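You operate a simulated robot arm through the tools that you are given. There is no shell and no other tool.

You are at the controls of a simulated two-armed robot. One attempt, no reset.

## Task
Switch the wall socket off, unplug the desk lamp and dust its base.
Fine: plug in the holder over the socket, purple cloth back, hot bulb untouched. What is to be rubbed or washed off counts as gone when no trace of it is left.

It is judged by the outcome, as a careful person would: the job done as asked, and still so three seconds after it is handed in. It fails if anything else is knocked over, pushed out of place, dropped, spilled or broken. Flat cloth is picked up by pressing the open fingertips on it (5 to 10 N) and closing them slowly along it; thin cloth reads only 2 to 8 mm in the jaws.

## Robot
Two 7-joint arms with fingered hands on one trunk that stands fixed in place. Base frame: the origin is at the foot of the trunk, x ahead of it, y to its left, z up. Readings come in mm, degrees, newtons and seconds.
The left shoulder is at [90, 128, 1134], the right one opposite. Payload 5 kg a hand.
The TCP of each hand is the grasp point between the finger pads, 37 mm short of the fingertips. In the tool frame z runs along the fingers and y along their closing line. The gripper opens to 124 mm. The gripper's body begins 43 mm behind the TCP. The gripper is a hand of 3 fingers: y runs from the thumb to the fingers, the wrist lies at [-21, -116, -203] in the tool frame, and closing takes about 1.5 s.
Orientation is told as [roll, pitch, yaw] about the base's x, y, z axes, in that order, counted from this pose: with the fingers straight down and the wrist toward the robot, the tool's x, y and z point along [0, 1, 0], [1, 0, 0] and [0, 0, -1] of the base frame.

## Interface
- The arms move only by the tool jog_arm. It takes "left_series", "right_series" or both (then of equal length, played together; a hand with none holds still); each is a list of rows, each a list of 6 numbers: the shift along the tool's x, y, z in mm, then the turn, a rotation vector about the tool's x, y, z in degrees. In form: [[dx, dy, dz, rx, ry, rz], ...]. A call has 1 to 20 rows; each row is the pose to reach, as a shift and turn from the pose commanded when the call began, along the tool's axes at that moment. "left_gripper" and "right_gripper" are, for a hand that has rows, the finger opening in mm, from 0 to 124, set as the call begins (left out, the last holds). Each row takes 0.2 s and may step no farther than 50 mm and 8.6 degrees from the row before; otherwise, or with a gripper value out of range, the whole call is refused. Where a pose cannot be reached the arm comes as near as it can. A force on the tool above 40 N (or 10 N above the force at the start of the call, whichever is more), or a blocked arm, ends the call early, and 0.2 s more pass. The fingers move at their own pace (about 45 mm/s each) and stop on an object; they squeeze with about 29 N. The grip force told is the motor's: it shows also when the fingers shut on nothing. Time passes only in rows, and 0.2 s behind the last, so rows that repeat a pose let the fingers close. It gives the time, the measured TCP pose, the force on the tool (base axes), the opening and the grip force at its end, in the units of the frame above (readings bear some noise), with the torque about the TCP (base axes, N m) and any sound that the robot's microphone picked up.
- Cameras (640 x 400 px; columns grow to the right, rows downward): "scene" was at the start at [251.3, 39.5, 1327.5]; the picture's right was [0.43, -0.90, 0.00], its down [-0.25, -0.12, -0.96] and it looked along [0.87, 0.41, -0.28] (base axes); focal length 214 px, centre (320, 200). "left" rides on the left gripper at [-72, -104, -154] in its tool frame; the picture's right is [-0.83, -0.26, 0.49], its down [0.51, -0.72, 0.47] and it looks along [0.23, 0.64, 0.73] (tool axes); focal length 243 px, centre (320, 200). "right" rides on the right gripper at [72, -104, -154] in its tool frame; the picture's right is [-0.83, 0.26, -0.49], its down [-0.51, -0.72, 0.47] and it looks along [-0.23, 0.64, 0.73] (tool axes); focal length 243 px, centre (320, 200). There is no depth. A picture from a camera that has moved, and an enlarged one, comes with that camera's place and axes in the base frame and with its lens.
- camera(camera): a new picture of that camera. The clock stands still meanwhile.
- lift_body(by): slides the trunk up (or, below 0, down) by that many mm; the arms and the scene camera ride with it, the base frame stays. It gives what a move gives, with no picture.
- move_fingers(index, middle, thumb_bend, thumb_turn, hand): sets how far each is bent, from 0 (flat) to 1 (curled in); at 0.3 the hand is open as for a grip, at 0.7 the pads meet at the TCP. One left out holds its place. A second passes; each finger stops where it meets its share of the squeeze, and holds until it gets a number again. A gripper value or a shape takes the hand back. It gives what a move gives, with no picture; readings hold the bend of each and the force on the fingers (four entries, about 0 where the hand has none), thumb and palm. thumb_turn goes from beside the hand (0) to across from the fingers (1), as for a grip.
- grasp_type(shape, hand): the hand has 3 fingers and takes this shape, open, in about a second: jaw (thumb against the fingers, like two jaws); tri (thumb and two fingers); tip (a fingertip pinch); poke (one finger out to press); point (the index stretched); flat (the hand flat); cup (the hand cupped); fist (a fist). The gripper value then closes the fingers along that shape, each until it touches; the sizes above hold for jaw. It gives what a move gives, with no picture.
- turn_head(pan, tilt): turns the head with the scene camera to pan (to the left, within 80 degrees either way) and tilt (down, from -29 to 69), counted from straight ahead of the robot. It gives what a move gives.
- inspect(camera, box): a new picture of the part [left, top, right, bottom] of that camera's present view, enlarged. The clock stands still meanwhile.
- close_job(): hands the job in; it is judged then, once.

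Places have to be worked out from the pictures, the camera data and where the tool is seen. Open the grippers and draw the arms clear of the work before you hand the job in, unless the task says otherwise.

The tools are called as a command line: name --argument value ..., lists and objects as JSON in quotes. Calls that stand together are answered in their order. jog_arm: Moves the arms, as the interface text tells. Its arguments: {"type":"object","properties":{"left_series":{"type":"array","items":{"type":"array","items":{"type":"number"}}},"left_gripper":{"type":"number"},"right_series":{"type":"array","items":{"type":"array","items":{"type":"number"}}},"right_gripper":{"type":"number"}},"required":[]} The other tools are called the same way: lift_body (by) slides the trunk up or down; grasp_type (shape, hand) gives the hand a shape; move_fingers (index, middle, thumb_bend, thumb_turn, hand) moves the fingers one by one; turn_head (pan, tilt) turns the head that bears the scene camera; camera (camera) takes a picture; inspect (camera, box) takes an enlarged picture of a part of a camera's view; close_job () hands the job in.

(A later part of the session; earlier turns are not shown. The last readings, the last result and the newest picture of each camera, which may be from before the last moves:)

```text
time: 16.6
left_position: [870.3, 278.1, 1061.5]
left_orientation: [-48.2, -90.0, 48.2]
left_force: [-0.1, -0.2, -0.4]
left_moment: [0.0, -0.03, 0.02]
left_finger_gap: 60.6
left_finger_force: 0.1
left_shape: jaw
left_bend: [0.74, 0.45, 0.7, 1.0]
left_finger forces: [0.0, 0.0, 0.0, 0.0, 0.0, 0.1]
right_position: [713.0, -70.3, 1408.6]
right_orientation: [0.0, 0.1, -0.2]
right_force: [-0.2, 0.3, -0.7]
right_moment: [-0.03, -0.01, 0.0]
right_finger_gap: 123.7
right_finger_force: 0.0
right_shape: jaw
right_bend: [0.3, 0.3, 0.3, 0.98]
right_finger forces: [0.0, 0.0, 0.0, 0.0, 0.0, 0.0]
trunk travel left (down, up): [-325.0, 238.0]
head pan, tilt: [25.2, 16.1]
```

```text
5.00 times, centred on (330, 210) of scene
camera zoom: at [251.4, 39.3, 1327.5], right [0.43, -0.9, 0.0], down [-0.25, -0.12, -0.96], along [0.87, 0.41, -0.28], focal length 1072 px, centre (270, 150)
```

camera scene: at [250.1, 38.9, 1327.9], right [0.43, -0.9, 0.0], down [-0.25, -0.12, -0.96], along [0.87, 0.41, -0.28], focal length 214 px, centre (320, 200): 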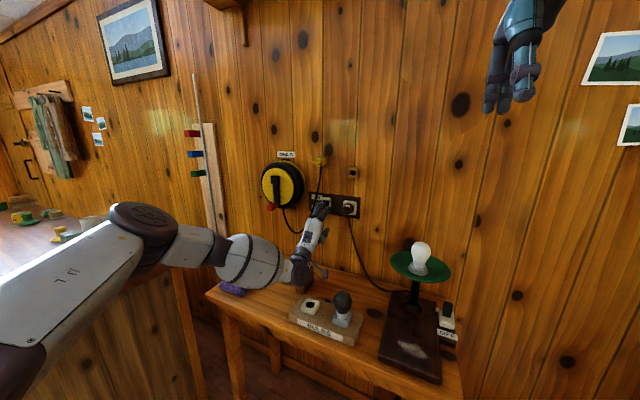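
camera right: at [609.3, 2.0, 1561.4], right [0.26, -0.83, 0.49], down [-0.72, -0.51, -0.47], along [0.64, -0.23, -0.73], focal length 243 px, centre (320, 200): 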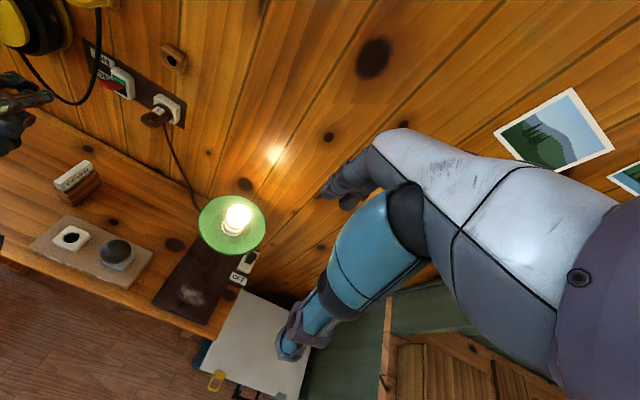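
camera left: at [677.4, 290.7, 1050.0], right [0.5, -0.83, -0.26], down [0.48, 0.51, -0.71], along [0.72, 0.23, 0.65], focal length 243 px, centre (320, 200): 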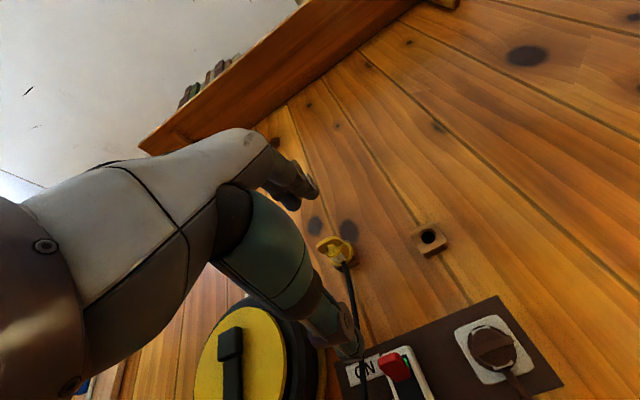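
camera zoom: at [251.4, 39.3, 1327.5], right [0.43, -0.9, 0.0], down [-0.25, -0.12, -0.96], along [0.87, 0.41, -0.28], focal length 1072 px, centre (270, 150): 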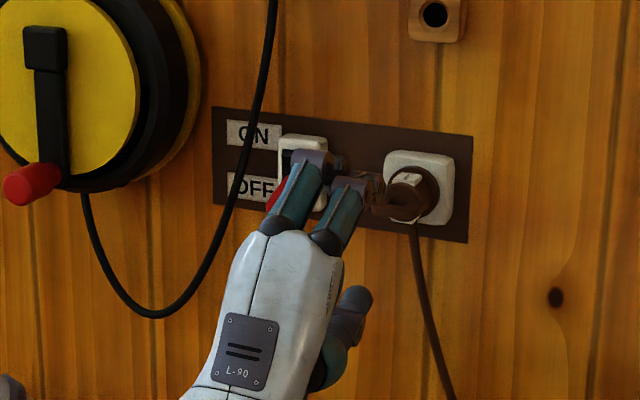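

Fingertips are ~30 mm short of the tab. I zoom in tightly from both cameras to pin down the tab more accurately before closing in.

inspect --camera "right" --box '[130, 85, 190, 130]'

inspect --camera "left" --box '[330, 230, 440, 320]'

inspect --camera "scene" --box '[335, 190, 375, 220]'

```text
8.89 times, centred on (160, 108) of right
camera zoom: at [609.3, 1.7, 1561.3], right [0.26, -0.83, 0.49], down [-0.72, -0.51, -0.47], along [0.64, -0.23, -0.73], focal length 2157 px, centre (1742, 1022)
```

zoom: 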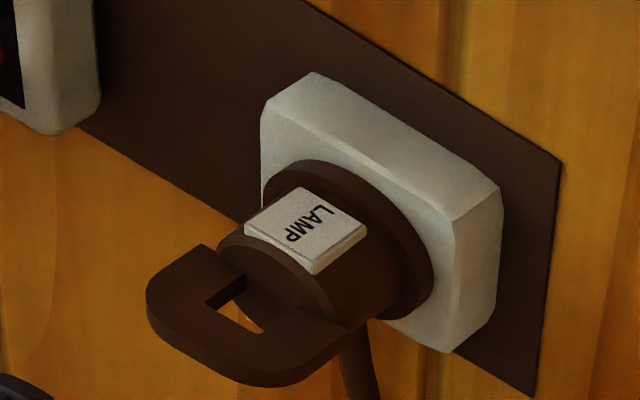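

```text
4.44 times, centred on (385, 275) of left
camera zoom: at [716.1, 204.0, 956.0], right [0.49, -0.83, -0.26], down [0.47, 0.51, -0.72], along [0.73, 0.23, 0.64], focal length 1078 px, centre (31, -133)
```

zoom: 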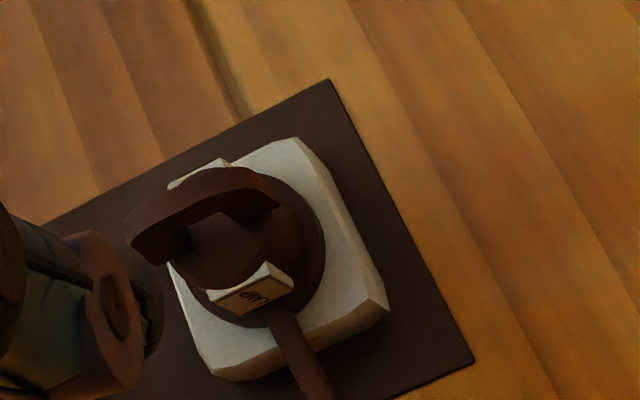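

```text
13.33 times, centred on (355, 205) of scene
camera zoom: at [251.4, 39.3, 1327.5], right [0.43, -0.9, 0.0], down [-0.25, -0.12, -0.96], along [0.87, 0.41, -0.28], focal length 2860 px, centre (-147, 133)
```

zoom: 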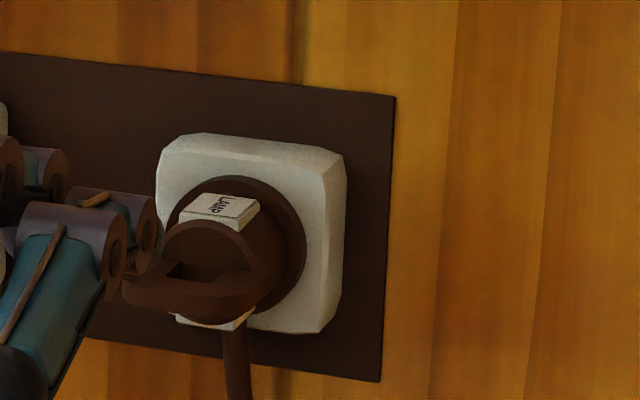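

Tab front is around (970,278,1058). I advance about 84 mm so that the finger pads overlap the tab, in small steps under the force guard.

jog_arm --left_series '[[0, -1, 20, 0, 0, 0], [0, -3, 40, 0, 0, 0], [0, -3, 55, 0, 0, 0], [0, -3, 65, 0, 0, 0], [0, -3, 75, 0, 0, 0], [0, -3, 84, 0, 0, 0], [0, -3, 84, 0, 0, 0]]'

inspect --camera "right" --box '[100, 70, 200, 145]'

inspect --camera "left" --box '[240, 140, 440, 300]'

inspect --camera "scene" --box '[320, 180, 380, 225]'

```text
time: 18.2
left_position: [957.5, 279.1, 1058.7]
left_orientation: [-71.9, -89.9, 71.9]
left_force: [0.5, -0.1, 0.2]
left_moment: [0.02, 0.02, -0.03]
left_finger_gap: 60.5
left_finger_force: 0.0
left_shape: jaw
left_bend: [0.74, 0.45, 0.7, 1.0]
left_finger forces: [0.0, 0.0, 0.1, 0.1, 0.1, 0.0]
right_position: [712.1, -69.0, 1407.3]
right_orientation: [0.0, 0.0, -0.3]
right_force: [-0.1, 0.1, -0.6]
right_moment: [-0.02, -0.01, 0.0]
right_finger_gap: 123.7
right_finger_force: 0.1
right_shape: jaw
right_bend: [0.3, 0.3, 0.3, 0.98]
right_finger forces: [0.0, 0.1, 0.0, 0.0, 0.0, 0.0]
trunk travel left (down, up): [-325.0, 238.0]
head pan, tilt: [25.2, 16.1]
```

```text
5.33 times, centred on (150, 108) of right
camera zoom: at [609.0, 1.9, 1561.5], right [0.26, -0.83, 0.49], down [-0.72, -0.51, -0.47], along [0.64, -0.23, -0.73], focal length 1294 px, centre (1227, 693)
```

zoom: 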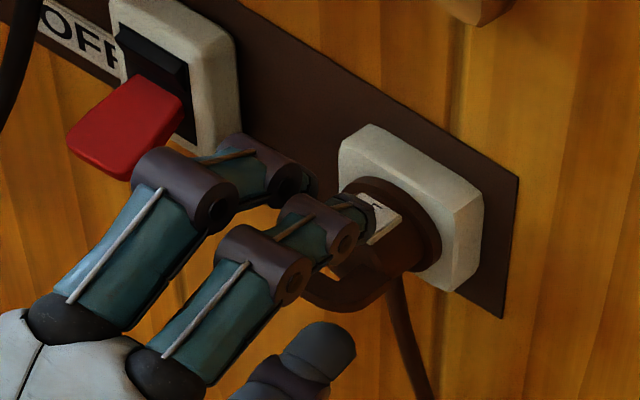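

```text
2.50 times, centred on (340, 220) of left
camera zoom: at [802.2, 205.2, 953.2], right [0.49, -0.83, -0.26], down [0.47, 0.51, -0.72], along [0.73, 0.23, 0.64], focal length 606 px, centre (270, 150)
```

zoom: 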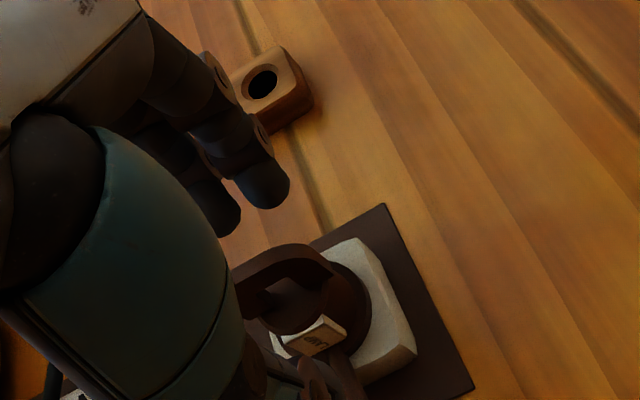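

```text
8.89 times, centred on (350, 202) of scene
camera zoom: at [251.1, 39.4, 1327.6], right [0.43, -0.9, 0.0], down [-0.25, -0.12, -0.96], along [0.87, 0.41, -0.28], focal length 1906 px, centre (53, 178)
```

zoom: 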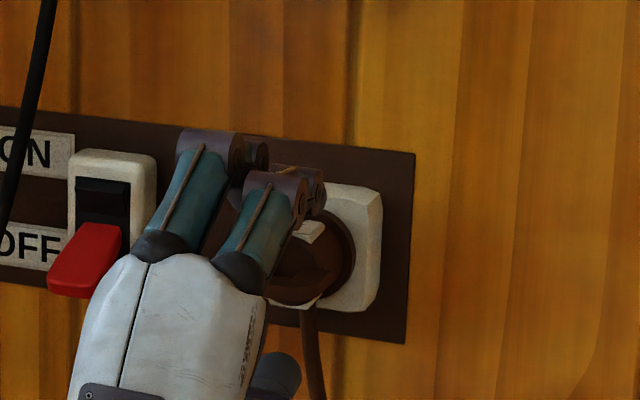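

Fingertips are above the tab, just at the front of the plug's cylinder (x≈988). I back off 4 mm and close the jaws on the tab.

jog_arm --left_series '[[0, 0, -4, 0, 0, 0], [0, 0, -4, 0, 0, 0], [0, 0, -4, 0, 0, 0], [0, 0, -4, 0, 0, 0], [0, 0, -4, 0, 0, 0], [0, 0, -4, 0, 0, 0], [0, 0, -4, 0, 0, 0], [0, 0, -4, 0, 0, 0]]' --left_gripper 0

inspect --camera "right" --box '[100, 70, 200, 145]'

inspect --camera "left" --box '[240, 140, 440, 300]'

inspect --camera "scene" --box '[320, 180, 380, 225]'

```text
time: 20.0
left_position: [954.6, 278.1, 1057.6]
left_orientation: [-115.5, -90.0, 115.6]
left_force: [2.3, -0.2, 2.4]
left_moment: [0.0, -0.12, 0.01]
left_finger_gap: 7.5
left_finger_force: 28.6
left_shape: jaw
left_bend: [0.72, 0.65, 0.72, 1.0]
left_finger forces: [17.3, 9.2, 0.0, 0.0, 24.7, 0.0]
right_position: [712.8, -69.9, 1407.8]
right_orientation: [0.0, 0.0, -0.1]
right_force: [-0.3, 0.4, 0.7]
right_moment: [-0.02, -0.01, 0.01]
right_finger_gap: 123.8
right_finger_force: 0.0
right_shape: jaw
right_bend: [0.3, 0.3, 0.3, 0.98]
right_finger forces: [0.1, 0.1, 0.0, 0.0, 0.0, 0.0]
trunk travel left (down, up): [-325.0, 238.0]
head pan, tilt: [25.2, 16.1]
```

```text
5.33 times, centred on (150, 108) of right
camera zoom: at [609.4, 1.8, 1561.3], right [0.26, -0.83, 0.49], down [-0.72, -0.51, -0.47], along [0.64, -0.23, -0.73], focal length 1294 px, centre (1227, 693)
```

zoom: 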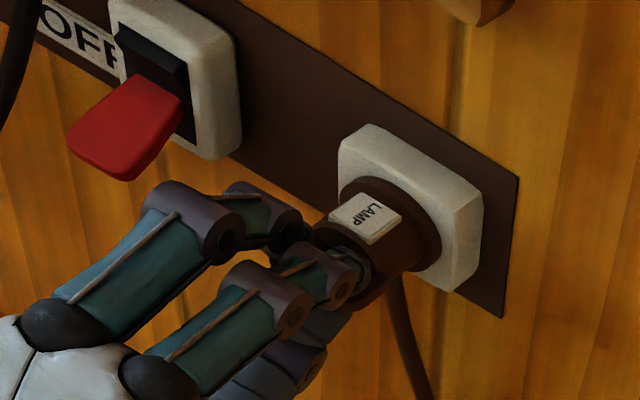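

```text
2.50 times, centred on (340, 220) of left
camera zoom: at [798.8, 204.6, 953.2], right [0.49, -0.83, -0.26], down [0.47, 0.51, -0.72], along [0.73, 0.23, 0.64], focal length 606 px, centre (270, 150)
```

zoom: 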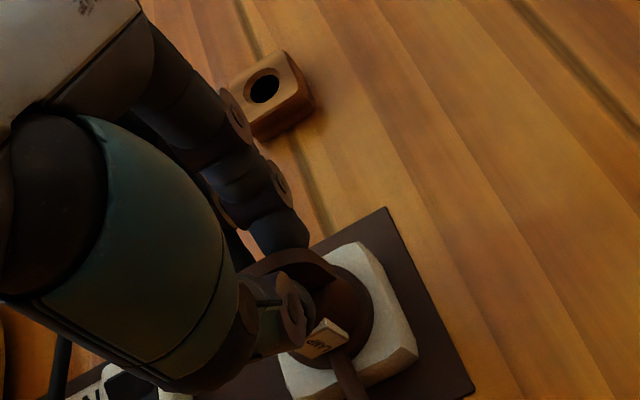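

```text
8.89 times, centred on (350, 202) of scene
camera zoom: at [251.4, 39.4, 1327.5], right [0.43, -0.9, 0.0], down [-0.25, -0.12, -0.96], along [0.87, 0.41, -0.28], focal length 1906 px, centre (53, 178)
```

zoom: 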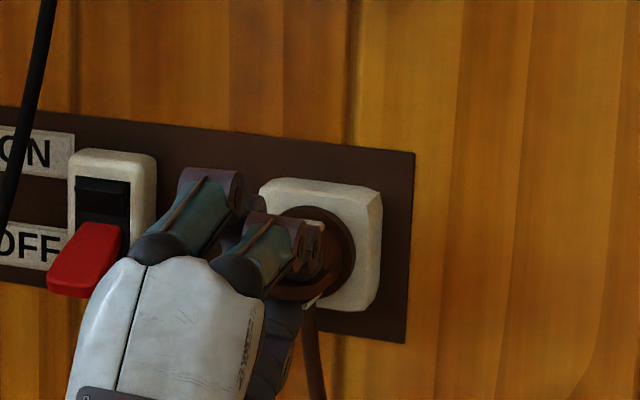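

The tab is gripped (7.5 mm, all three fingers loaded). Now I pull straight out of the socket.

jog_arm --left_series '[[0, 0, -4, 0, 0, 0], [0, 0, -8, 0, 0, 0], [0, 0, -12, 0, 0, 0], [0, 0, -18, 0, 0, 0], [0, 0, -24, 0, 0, 0], [0, 0, -30, 0, 0, 0], [0, 0, -36, 0, 0, 0], [0, 0, -42, 0, 0, 0], [0, 0, -48, 0, 0, 0]]'

inspect --camera "right" --box '[80, 40, 200, 145]'

inspect --camera "scene" --box '[310, 160, 390, 225]'

inspect --camera "left" --box '[240, 140, 480, 320]'

```text
time: 22.0
left_position: [905.2, 276.2, 1059.2]
left_orientation: [-89.4, -89.9, 89.4]
left_force: [-0.1, 0.1, -0.1]
left_moment: [0.03, 0.07, 0.02]
left_finger_gap: 7.8
left_finger_force: 29.2
left_shape: jaw
left_bend: [0.72, 0.65, 0.72, 1.0]
left_finger forces: [16.8, 8.8, 0.1, 0.0, 26.2, 0.0]
right_position: [711.7, -69.8, 1407.4]
right_orientation: [0.0, 0.0, -0.1]
right_force: [0.7, 0.4, -0.2]
right_moment: [-0.01, 0.0, 0.02]
right_finger_gap: 123.7
right_finger_force: 0.1
right_shape: jaw
right_bend: [0.3, 0.3, 0.3, 0.98]
right_finger forces: [0.1, 0.0, 0.0, 0.1, 0.0, 0.0]
trunk travel left (down, up): [-325.0, 238.0]
head pan, tilt: [25.2, 16.1]
```

```text
3.81 times, centred on (140, 92) of right
camera zoom: at [609.0, 2.0, 1561.5], right [0.26, -0.83, 0.49], down [-0.72, -0.51, -0.47], along [0.64, -0.23, -0.73], focal length 924 px, centre (1006, 610)
```

zoom: 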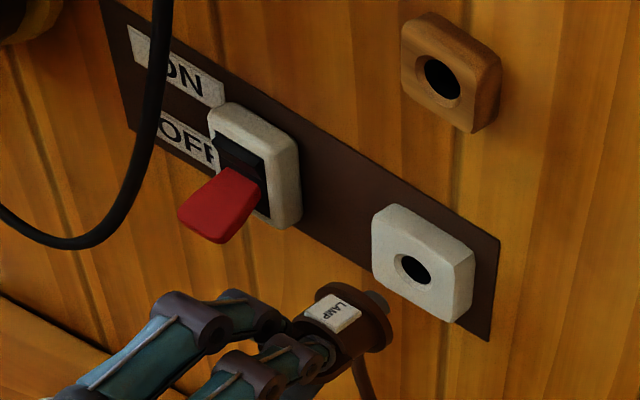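

```text
6.15 times, centred on (350, 192) of scene
camera zoom: at [251.2, 39.5, 1327.6], right [0.43, -0.9, 0.0], down [-0.25, -0.12, -0.96], along [0.87, 0.41, -0.28], focal length 1320 px, centre (135, 246)
```

zoom: 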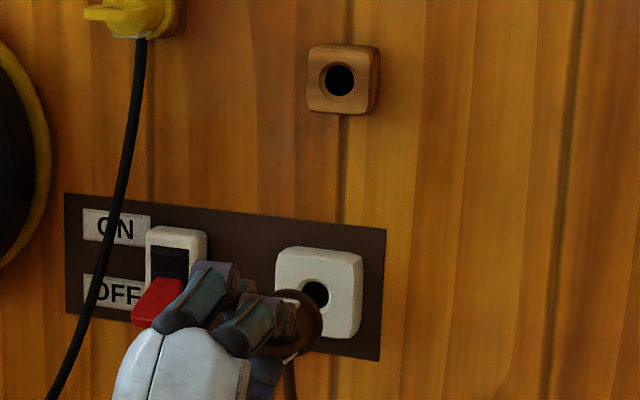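

```text
2.22 times, centred on (360, 230) of left
camera zoom: at [750.4, 204.0, 953.7], right [0.49, -0.83, -0.26], down [0.47, 0.51, -0.72], along [0.73, 0.23, 0.64], focal length 539 px, centre (231, 133)
```

zoom: 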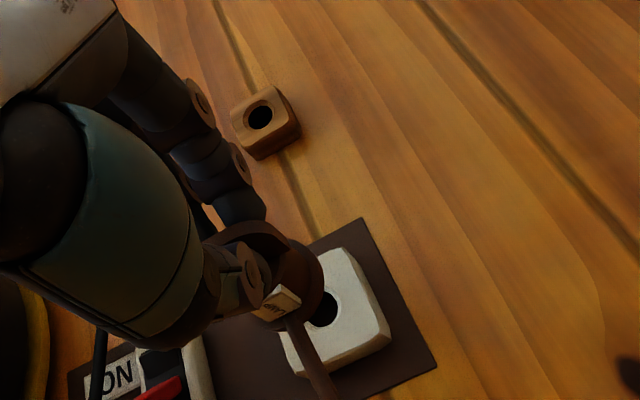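

The plug is out with a single round pin visible. I raise it about 136 mm, 6 mm to the right, still ~30 mm short of the holder, to align it with the hole.

jog_arm --left_series '[[0, 20, 0, 0, 0, 0], [-1, 40, 0, 0, 0, 0], [-2, 60, 0, 0, 0, 0], [-3, 80, 0, 0, 0, 0], [-4, 100, 0, 0, 0, 0], [-5, 120, 0, 0, 0, 0], [-6, 137, 0, 0, 0, 0], [-6, 137, 0, 0, 0, 0]]'

inspect --camera "right" --box '[120, 20, 210, 90]'

inspect --camera "scene" --box '[320, 150, 380, 195]'

inspect --camera "left" --box '[280, 160, 440, 280]'

camera --camera "scene"

```text
time: 23.8
left_position: [906.7, 271.8, 1196.1]
left_orientation: [-2.8, -90.1, 2.8]
left_force: [0.9, 0.7, -0.8]
left_moment: [0.02, 0.02, 0.0]
left_finger_gap: 7.6
left_finger_force: 29.1
left_shape: jaw
left_bend: [0.72, 0.65, 0.72, 1.0]
left_finger forces: [16.9, 8.7, 0.0, 0.1, 26.2, 0.0]
right_position: [713.3, -70.0, 1407.9]
right_orientation: [0.0, 0.1, -0.1]
right_force: [-0.2, 0.6, -0.5]
right_moment: [-0.03, 0.03, -0.03]
right_finger_gap: 123.4
right_finger_force: 0.0
right_shape: jaw
right_bend: [0.3, 0.3, 0.3, 0.98]
right_finger forces: [0.0, 0.1, 0.1, 0.1, 0.0, 0.1]
trunk travel left (down, up): [-325.0, 238.0]
head pan, tilt: [25.2, 16.1]
```

```text
5.71 times, centred on (165, 55) of right
camera zoom: at [609.8, 2.1, 1561.1], right [0.26, -0.83, 0.49], down [-0.72, -0.51, -0.47], along [0.64, -0.23, -0.73], focal length 1386 px, centre (1206, 1029)
```

zoom: 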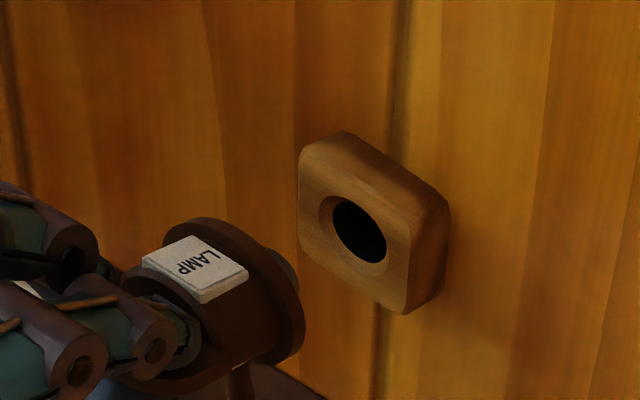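

```text
8.89 times, centred on (350, 172) of scene
camera zoom: at [251.8, 39.6, 1327.4], right [0.43, -0.9, 0.0], down [-0.25, -0.12, -0.96], along [0.87, 0.41, -0.28], focal length 1906 px, centre (53, 444)
```

zoom: 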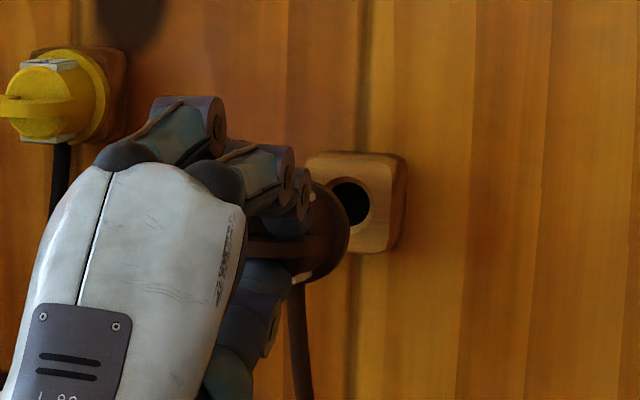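

```text
3.33 times, centred on (360, 220) of left
camera zoom: at [751.8, 199.4, 1091.6], right [0.49, -0.83, -0.26], down [0.47, 0.51, -0.72], along [0.73, 0.23, 0.64], focal length 809 px, centre (187, 133)
```

zoom: 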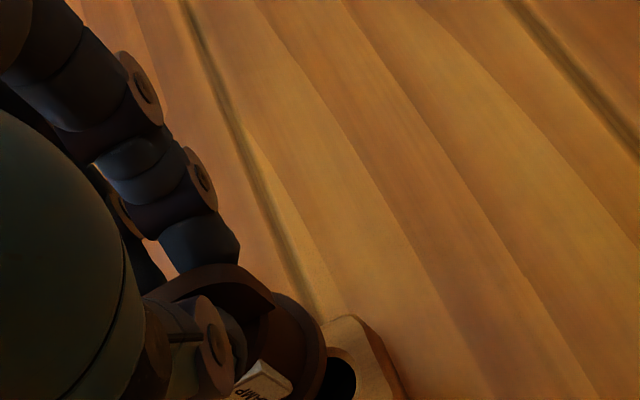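

```text
taken
camera scene: at [251.8, 39.6, 1327.4], right [0.43, -0.9, 0.0], down [-0.25, -0.12, -0.96], along [0.87, 0.41, -0.28], focal length 214 px, centre (320, 200)
```

scene: 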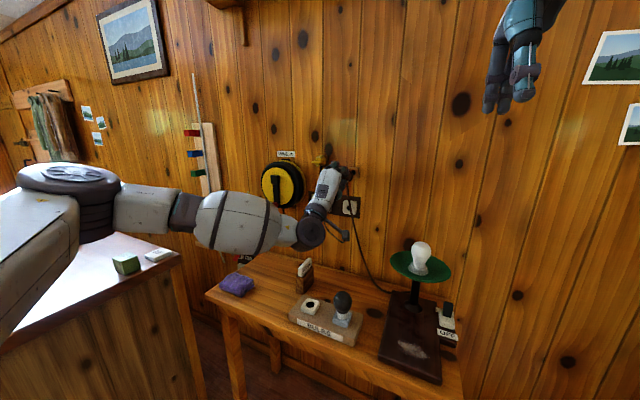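

The plug is near the holder. I look closer at hole and pin in all three cameras for the fine alignment.

inspect --camera "left" --box '[330, 240, 410, 300]'

inspect --camera "right" --box '[135, 35, 195, 80]'

inspect --camera "scene" --box '[335, 160, 367, 184]'

```text
6.67 times, centred on (370, 270) of left
camera zoom: at [751.8, 199.4, 1091.6], right [0.49, -0.83, -0.26], down [0.47, 0.51, -0.72], along [0.73, 0.23, 0.64], focal length 1618 px, centre (-13, -267)
```

zoom: 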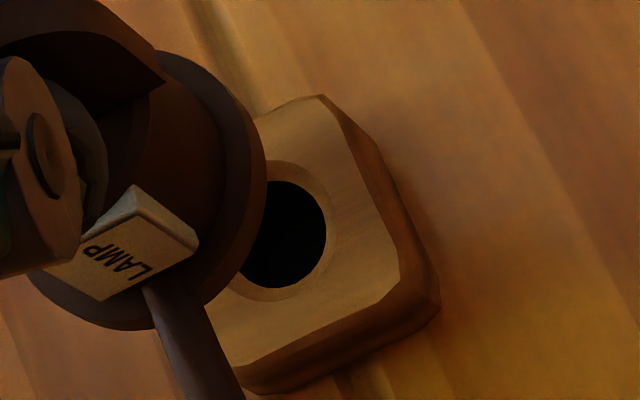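

```text
8.89 times, centred on (165, 58) of right
camera zoom: at [609.8, 2.1, 1561.1], right [0.26, -0.83, 0.49], down [-0.72, -0.51, -0.47], along [0.64, -0.23, -0.73], focal length 2157 px, centre (1698, 1467)
```

zoom: 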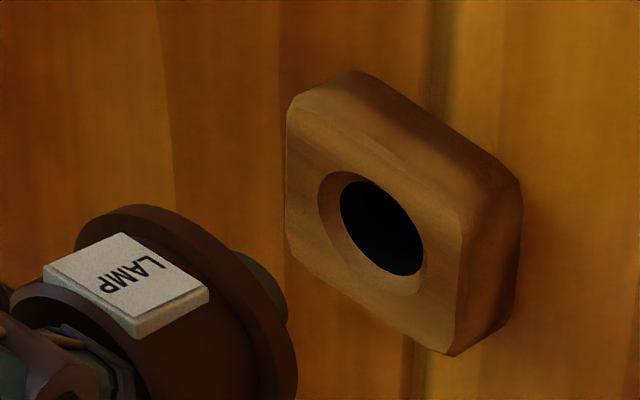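

```text
16.00 times, centred on (351, 172) of scene
camera zoom: at [251.8, 39.6, 1327.4], right [0.43, -0.9, 0.0], down [-0.25, -0.12, -0.96], along [0.87, 0.41, -0.28], focal length 3432 px, centre (-176, 648)
```

zoom: 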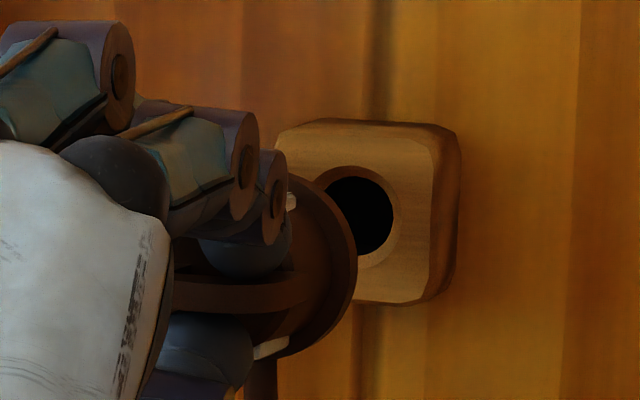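

Estimates say the hole is ~4 mm higher and ~1.5 mm to the right of the pin axis. I shift by that and go 24 mm forward, then recheck.

jog_arm --left_series '[[-1.5, 4, 0, 0, 0, 0], [-1.5, 4, 12, 0, 0, 0], [-1.5, 4, 24, 0, 0, 0], [-1.5, 4, 24, 0, 0, 0]]'

inspect --camera "left" --box '[330, 240, 410, 300]'

inspect --camera "right" --box '[135, 35, 195, 80]'

inspect --camera "scene" --box '[335, 160, 367, 184]'

```text
time: 24.8
left_position: [929.5, 268.8, 1197.9]
left_orientation: [-157.8, -90.0, 157.9]
left_force: [-0.4, 0.4, -0.6]
left_moment: [0.01, 0.01, -0.01]
left_finger_gap: 7.7
left_finger_force: 28.8
left_shape: jaw
left_bend: [0.72, 0.65, 0.72, 1.0]
left_finger forces: [16.9, 8.9, 0.1, 0.0, 26.3, 0.0]
right_position: [711.6, -69.5, 1407.6]
right_orientation: [-0.1, 0.0, -0.1]
right_force: [-0.4, 0.2, -0.3]
right_moment: [0.02, -0.03, 0.03]
right_finger_gap: 123.6
right_finger_force: 0.1
right_shape: jaw
right_bend: [0.3, 0.3, 0.3, 0.98]
right_finger forces: [0.1, 0.0, 0.0, 0.0, 0.0, 0.0]
trunk travel left (down, up): [-325.0, 238.0]
head pan, tilt: [25.2, 16.1]
```

```text
6.67 times, centred on (370, 270) of left
camera zoom: at [774.5, 195.6, 1093.2], right [0.49, -0.83, -0.26], down [0.47, 0.51, -0.72], along [0.73, 0.23, 0.64], focal length 1618 px, centre (-13, -267)
```

zoom: 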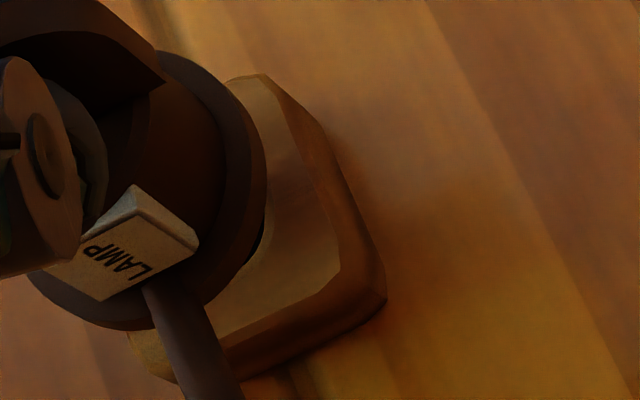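

```text
8.89 times, centred on (165, 58) of right
camera zoom: at [608.7, 2.0, 1561.6], right [0.26, -0.83, 0.49], down [-0.72, -0.51, -0.47], along [0.64, -0.23, -0.73], focal length 2157 px, centre (1698, 1467)
```

zoom: 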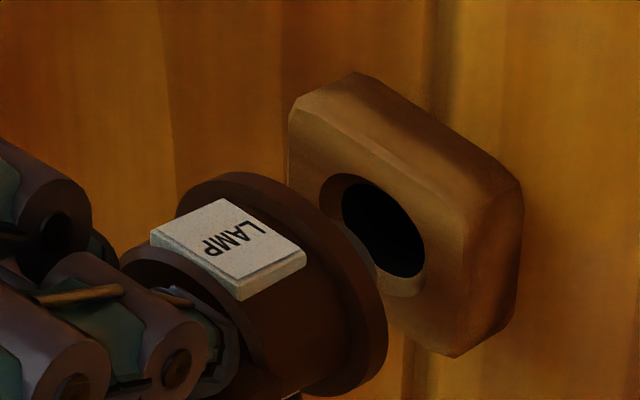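

```text
16.00 times, centred on (351, 172) of scene
camera zoom: at [250.9, 39.5, 1327.6], right [0.43, -0.9, 0.0], down [-0.25, -0.12, -0.96], along [0.87, 0.41, -0.28], focal length 3432 px, centre (-176, 648)
```

zoom: 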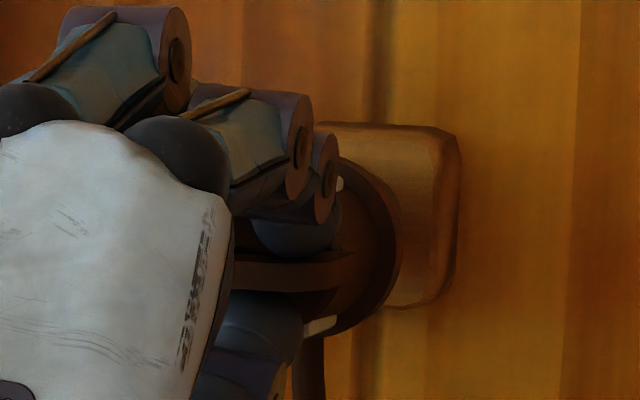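

Solving from all three views, the hole is still about 4 mm higher and 2–3 mm to the right. I apply that and look again at tight zoom.

jog_arm --left_series '[[-2.5, 4.3, 0, 0, 0, 0], [-2.5, 4.3, 4, 0, 0, 0], [-2.5, 4.3, 4, 0, 0, 0]]'

inspect --camera "left" --box '[330, 240, 410, 300]'

inspect --camera "right" --box '[145, 40, 185, 70]'

inspect --camera "scene" --box '[338, 162, 366, 183]'

```text
time: 25.6
left_position: [934.2, 267.3, 1203.0]
left_orientation: [-3.8, -90.1, 3.8]
left_force: [0.4, -0.6, -0.1]
left_moment: [-0.01, 0.08, 0.01]
left_finger_gap: 7.5
left_finger_force: 28.2
left_shape: jaw
left_bend: [0.72, 0.65, 0.72, 1.0]
left_finger forces: [16.9, 8.9, 0.0, 0.0, 26.2, 0.0]
right_position: [713.1, -69.3, 1406.3]
right_orientation: [0.0, 0.1, -0.1]
right_force: [0.1, 0.2, 0.4]
right_moment: [-0.01, 0.02, -0.02]
right_finger_gap: 123.5
right_finger_force: 0.0
right_shape: jaw
right_bend: [0.3, 0.3, 0.3, 0.98]
right_finger forces: [0.0, 0.0, 0.0, 0.0, 0.0, 0.0]
trunk travel left (down, up): [-325.0, 238.0]
head pan, tilt: [25.2, 16.1]
```

```text
6.67 times, centred on (370, 270) of left
camera zoom: at [778.7, 194.0, 1098.2], right [0.49, -0.83, -0.26], down [0.47, 0.51, -0.72], along [0.73, 0.23, 0.64], focal length 1618 px, centre (-13, -267)
```

zoom: 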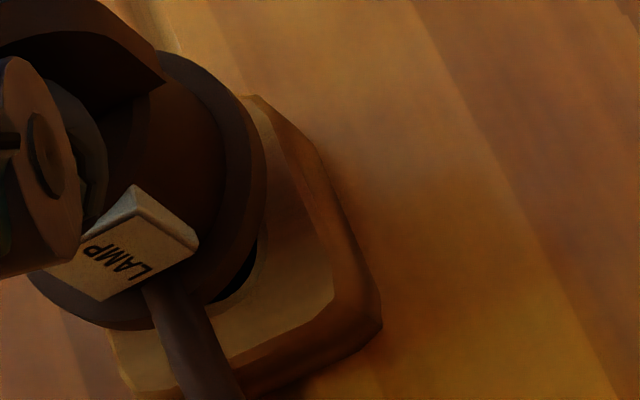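

```text
13.33 times, centred on (165, 55) of right
camera zoom: at [609.5, 2.0, 1561.3], right [0.26, -0.83, 0.49], down [-0.72, -0.51, -0.47], along [0.64, -0.23, -0.73], focal length 3235 px, centre (2387, 2133)
```

zoom: 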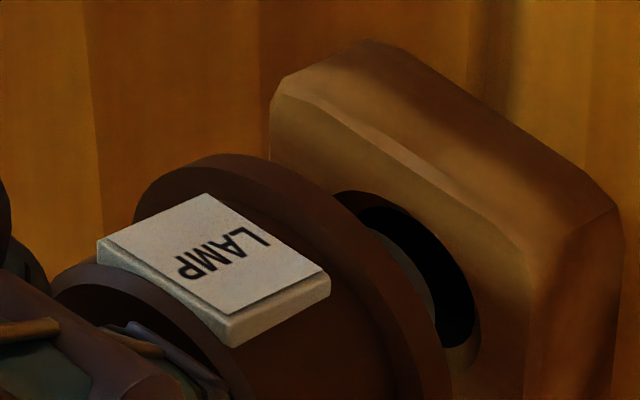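

```text
16.00 times, centred on (352, 172) of scene
camera zoom: at [251.5, 39.5, 1327.5], right [0.43, -0.9, 0.0], down [-0.25, -0.12, -0.96], along [0.87, 0.41, -0.28], focal length 3432 px, centre (-192, 640)
```

zoom: 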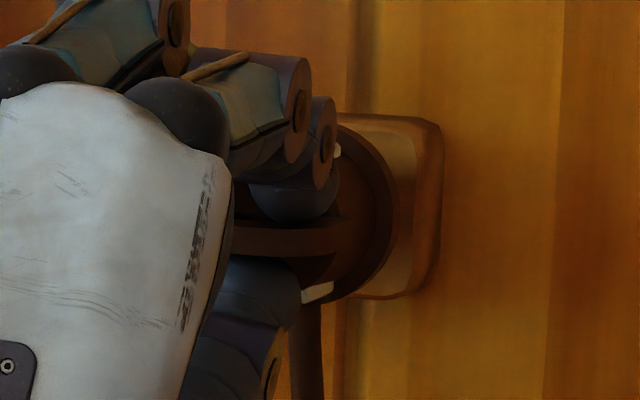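

Right and scene views now say aligned within ~1 mm; the left view hints slightly too high. I lower 1.5 mm and feel forward 6 mm in small steps.

jog_arm --left_series '[[-0.5, -1.5, 0, 0, 0, 0], [-0.5, -1.5, 3, 0, 0, 0], [-0.5, -1.5, 6, 0, 0, 0], [-0.5, -1.5, 6, 0, 0, 0]]'

inspect --camera "left" --box '[340, 245, 380, 275]'

inspect --camera "right" --box '[145, 40, 185, 70]'

inspect --camera "scene" --box '[338, 162, 366, 183]'

```text
time: 26.6
left_position: [940.2, 268.0, 1203.1]
left_orientation: [-42.9, -90.0, 42.9]
left_force: [-0.5, -0.4, -0.6]
left_moment: [-0.04, 0.03, -0.01]
left_finger_gap: 7.5
left_finger_force: 29.1
left_shape: jaw
left_bend: [0.72, 0.65, 0.72, 1.0]
left_finger forces: [16.9, 8.7, 0.1, 0.1, 26.3, 0.0]
right_position: [713.0, -71.3, 1407.0]
right_orientation: [0.0, 0.0, -0.1]
right_force: [-0.8, 0.6, -0.5]
right_moment: [-0.02, -0.03, -0.03]
right_finger_gap: 123.8
right_finger_force: 0.0
right_shape: jaw
right_bend: [0.3, 0.3, 0.3, 0.98]
right_finger forces: [0.0, 0.0, 0.1, 0.0, 0.1, 0.0]
trunk travel left (down, up): [-325.0, 238.0]
head pan, tilt: [25.2, 16.1]
```

```text
13.33 times, centred on (360, 260) of left
camera zoom: at [785.4, 194.4, 1097.7], right [0.49, -0.83, -0.26], down [0.47, 0.51, -0.72], along [0.73, 0.23, 0.64], focal length 3235 px, centre (-213, -600)
```

zoom: 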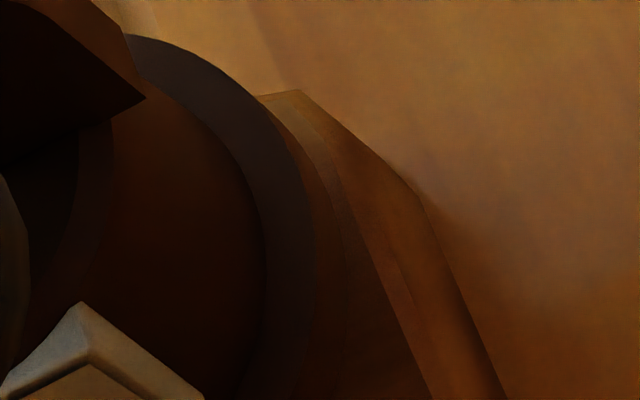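

```text
13.33 times, centred on (165, 55) of right
camera zoom: at [609.3, 2.0, 1561.3], right [0.26, -0.83, 0.49], down [-0.72, -0.51, -0.47], along [0.64, -0.23, -0.73], focal length 3235 px, centre (2387, 2133)
```

zoom: 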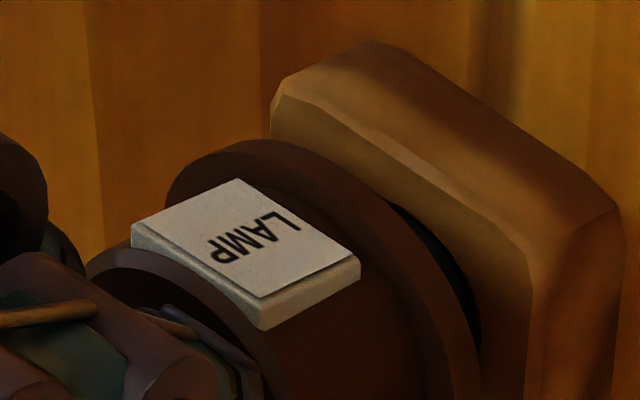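

```text
16.00 times, centred on (352, 172) of scene
camera zoom: at [251.4, 39.5, 1327.5], right [0.43, -0.9, 0.0], down [-0.25, -0.12, -0.96], along [0.87, 0.41, -0.28], focal length 3432 px, centre (-192, 640)
```

zoom: 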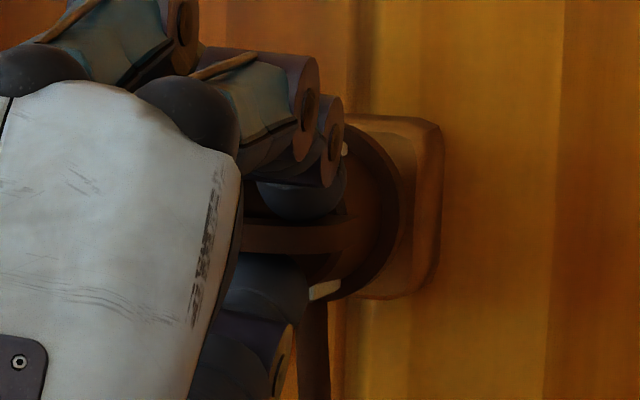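

No contact force yet, ~14 mm remaining by flange-to-holder estimate; residual offset is about 1–1.5 mm. I correct by that and keep advancing slowly.

jog_arm --left_series '[[-1.3, -0.8, 2, 0, 0, 0], [-1.3, -0.8, 4, 0, 0, 0], [-1.3, -0.8, 6, 0, 0, 0], [-1.3, -0.8, 6, 0, 0, 0]]'

inspect --camera "right" --box '[145, 40, 185, 70]'

inspect --camera "scene" --box '[338, 162, 366, 183]'

inspect --camera "left" --box '[330, 240, 410, 300]'

```text
time: 27.6
left_position: [944.3, 266.0, 1200.5]
left_orientation: [-65.5, -90.1, 65.6]
left_force: [-1.1, -0.1, 0.5]
left_moment: [-0.02, 0.07, -0.02]
left_finger_gap: 7.7
left_finger_force: 29.1
left_shape: jaw
left_bend: [0.72, 0.65, 0.72, 1.0]
left_finger forces: [16.8, 8.9, 0.1, 0.0, 26.3, 0.0]
right_position: [713.6, -71.8, 1407.3]
right_orientation: [0.0, 0.0, -0.1]
right_force: [-0.1, -0.4, -0.4]
right_moment: [0.01, -0.02, -0.02]
right_finger_gap: 123.7
right_finger_force: 0.0
right_shape: jaw
right_bend: [0.3, 0.3, 0.3, 0.98]
right_finger forces: [0.0, 0.0, 0.0, 0.0, 0.0, 0.0]
trunk travel left (down, up): [-325.0, 238.0]
head pan, tilt: [25.2, 16.1]
```

```text
13.33 times, centred on (165, 55) of right
camera zoom: at [609.4, 2.0, 1561.3], right [0.26, -0.83, 0.49], down [-0.72, -0.51, -0.47], along [0.64, -0.23, -0.73], focal length 3235 px, centre (2387, 2133)
```

zoom: 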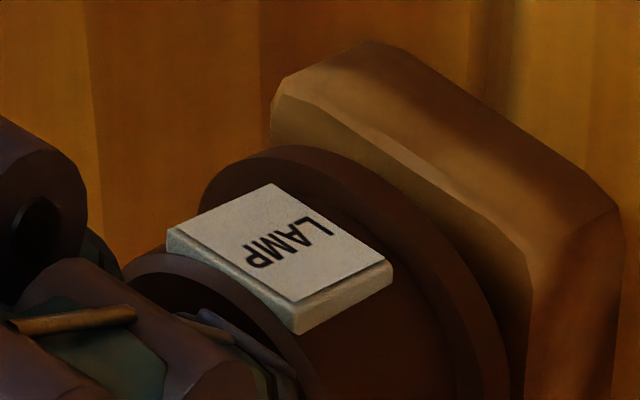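

```text
16.00 times, centred on (352, 172) of scene
camera zoom: at [251.4, 39.5, 1327.5], right [0.43, -0.9, 0.0], down [-0.25, -0.12, -0.96], along [0.87, 0.41, -0.28], focal length 3432 px, centre (-192, 640)
```

zoom: 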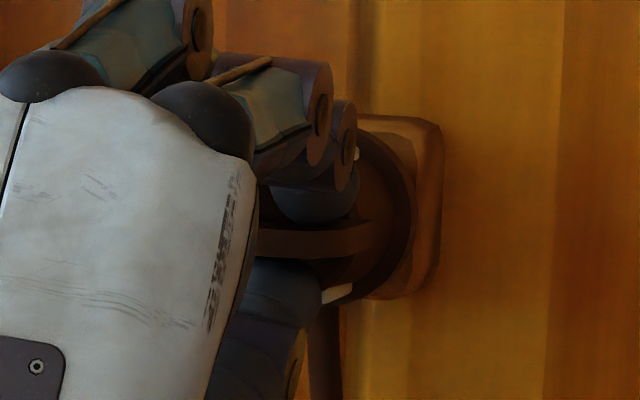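

```text
6.67 times, centred on (370, 270) of left
camera zoom: at [790.1, 192.8, 1096.2], right [0.49, -0.83, -0.26], down [0.47, 0.51, -0.72], along [0.73, 0.23, 0.64], focal length 1618 px, centre (-13, -267)
```

zoom: 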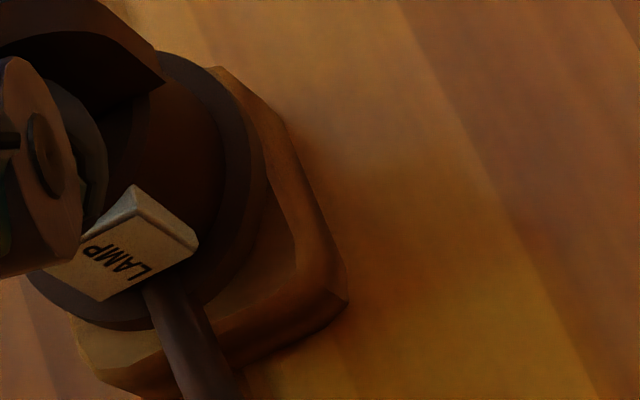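

Still no resistance, so the pin is entering the hole. I keep advancing until the flange seats.

jog_arm --left_series '[[0, 0, 2, 0, 0, 0], [0, 0, 4, 0, 0, 0], [0, 0, 6, 0, 0, 0], [0, 0, 8, 0, 0, 0], [0, 0, 8, 0, 0, 0]]'

inspect --camera "right" --box '[145, 40, 185, 70]'

inspect --camera "scene" --box '[338, 162, 366, 183]'

inspect --camera "left" --box '[330, 240, 410, 300]'

```text
time: 28.8
left_position: [953.0, 265.8, 1200.7]
left_orientation: [-84.2, -90.1, 84.1]
left_force: [-0.6, -0.5, -0.2]
left_moment: [-0.02, 0.01, -0.01]
left_finger_gap: 7.3
left_finger_force: 28.9
left_shape: jaw
left_bend: [0.72, 0.65, 0.72, 1.0]
left_finger forces: [16.8, 8.9, 0.0, 0.1, 26.2, 0.1]
right_position: [713.2, -70.2, 1406.9]
right_orientation: [0.0, 0.0, -0.2]
right_force: [0.8, 0.5, 0.2]
right_moment: [-0.01, 0.01, 0.0]
right_finger_gap: 124.0
right_finger_force: 0.1
right_shape: jaw
right_bend: [0.3, 0.3, 0.3, 0.98]
right_finger forces: [0.0, 0.1, 0.0, 0.1, 0.0, 0.0]
trunk travel left (down, up): [-325.0, 238.0]
head pan, tilt: [25.2, 16.1]
```

```text
13.33 times, centred on (165, 55) of right
camera zoom: at [609.3, 1.9, 1561.3], right [0.26, -0.83, 0.49], down [-0.72, -0.51, -0.47], along [0.64, -0.23, -0.73], focal length 3235 px, centre (2387, 2133)
```

zoom: 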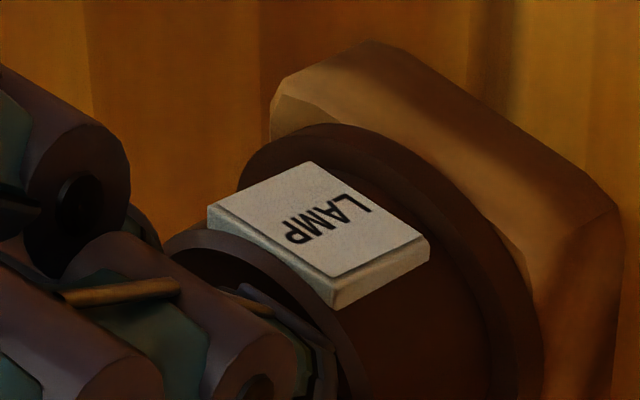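

```text
16.00 times, centred on (352, 172) of scene
camera zoom: at [251.4, 39.5, 1327.5], right [0.43, -0.9, 0.0], down [-0.25, -0.12, -0.96], along [0.87, 0.41, -0.28], focal length 3432 px, centre (-192, 640)
```

zoom: 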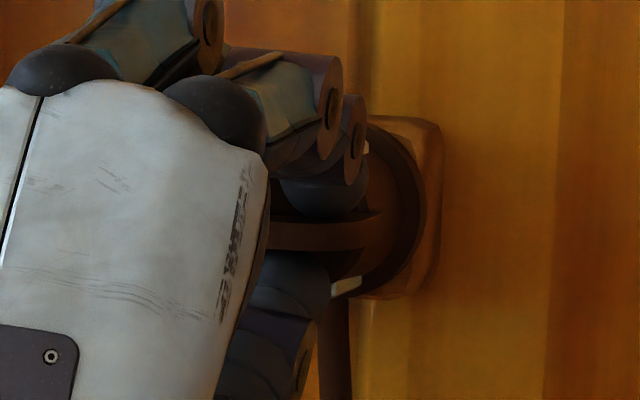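

```text
6.67 times, centred on (370, 270) of left
camera zoom: at [798.2, 193.2, 1096.5], right [0.49, -0.83, -0.26], down [0.47, 0.51, -0.72], along [0.73, 0.23, 0.64], focal length 1618 px, centre (-13, -267)
```

zoom: 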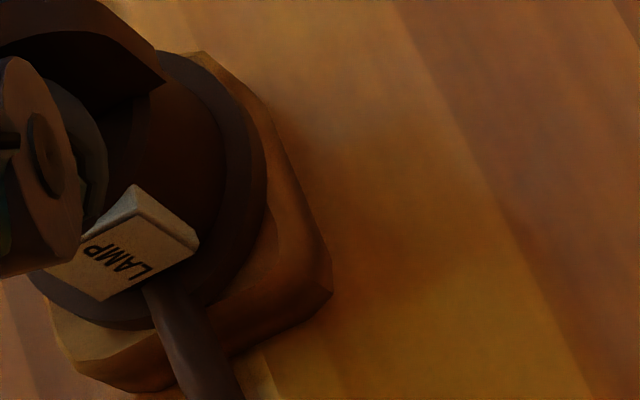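

The flange is almost on the holder face (1–3 mm). I press on until I feel contact.

jog_arm --left_series '[[0, 0, 1.5, 0, 0, 0], [0, 0, 3, 0, 0, 0], [0, 0, 4.5, 0, 0, 0], [0, 0, 4.5, 0, 0, 0]]'

inspect --camera "right" --box '[145, 40, 185, 70]'

inspect --camera "scene" --box '[338, 162, 366, 183]'

```text
time: 29.8
left_position: [954.1, 265.7, 1202.7]
left_orientation: [-175.8, -89.8, 175.8]
left_force: [-26.6, -1.4, -10.9]
left_moment: [0.01, 0.4, -0.04]
left_finger_gap: 8.4
left_finger_force: 28.9
left_shape: jaw
left_bend: [0.72, 0.66, 0.72, 1.0]
left_finger forces: [16.9, 8.4, 0.0, 0.0, 37.2, 0.0]
right_position: [710.4, -68.8, 1409.2]
right_orientation: [0.0, 0.0, -0.1]
right_force: [0.6, -0.4, -1.0]
right_moment: [-0.02, -0.03, -0.04]
right_finger_gap: 123.6
right_finger_force: 0.0
right_shape: jaw
right_bend: [0.3, 0.3, 0.3, 0.98]
right_finger forces: [0.0, 0.0, 0.1, 0.1, 0.0, 0.0]
trunk travel left (down, up): [-325.0, 238.0]
head pan, tilt: [25.2, 16.1]
```

```text
13.33 times, centred on (165, 55) of right
camera zoom: at [606.0, 2.2, 1562.6], right [0.26, -0.83, 0.49], down [-0.72, -0.51, -0.47], along [0.64, -0.23, -0.73], focal length 3235 px, centre (2387, 2133)
```

zoom: 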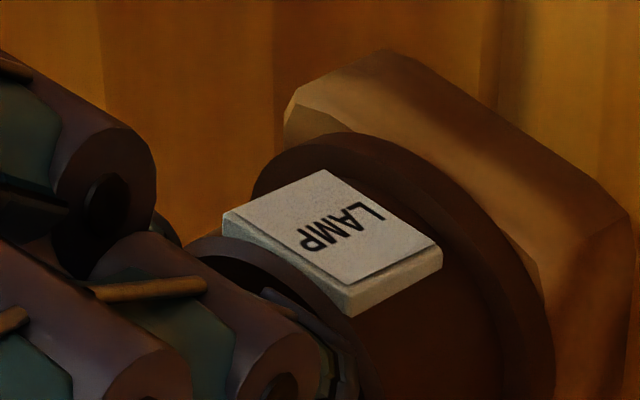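

```text
16.00 times, centred on (352, 172) of scene
camera zoom: at [248.5, 39.7, 1328.0], right [0.43, -0.9, 0.0], down [-0.25, -0.12, -0.96], along [0.87, 0.41, -0.28], focal length 3432 px, centre (-192, 640)
```

zoom: 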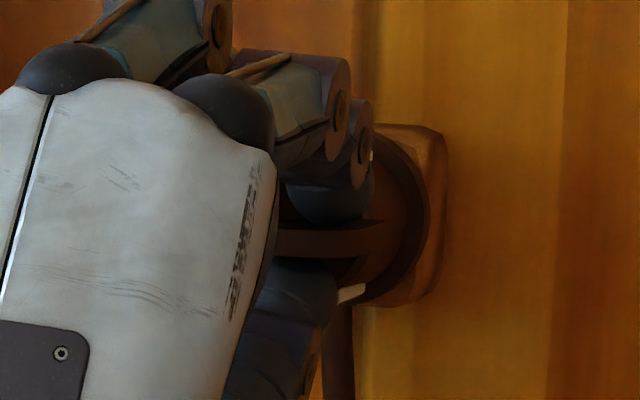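

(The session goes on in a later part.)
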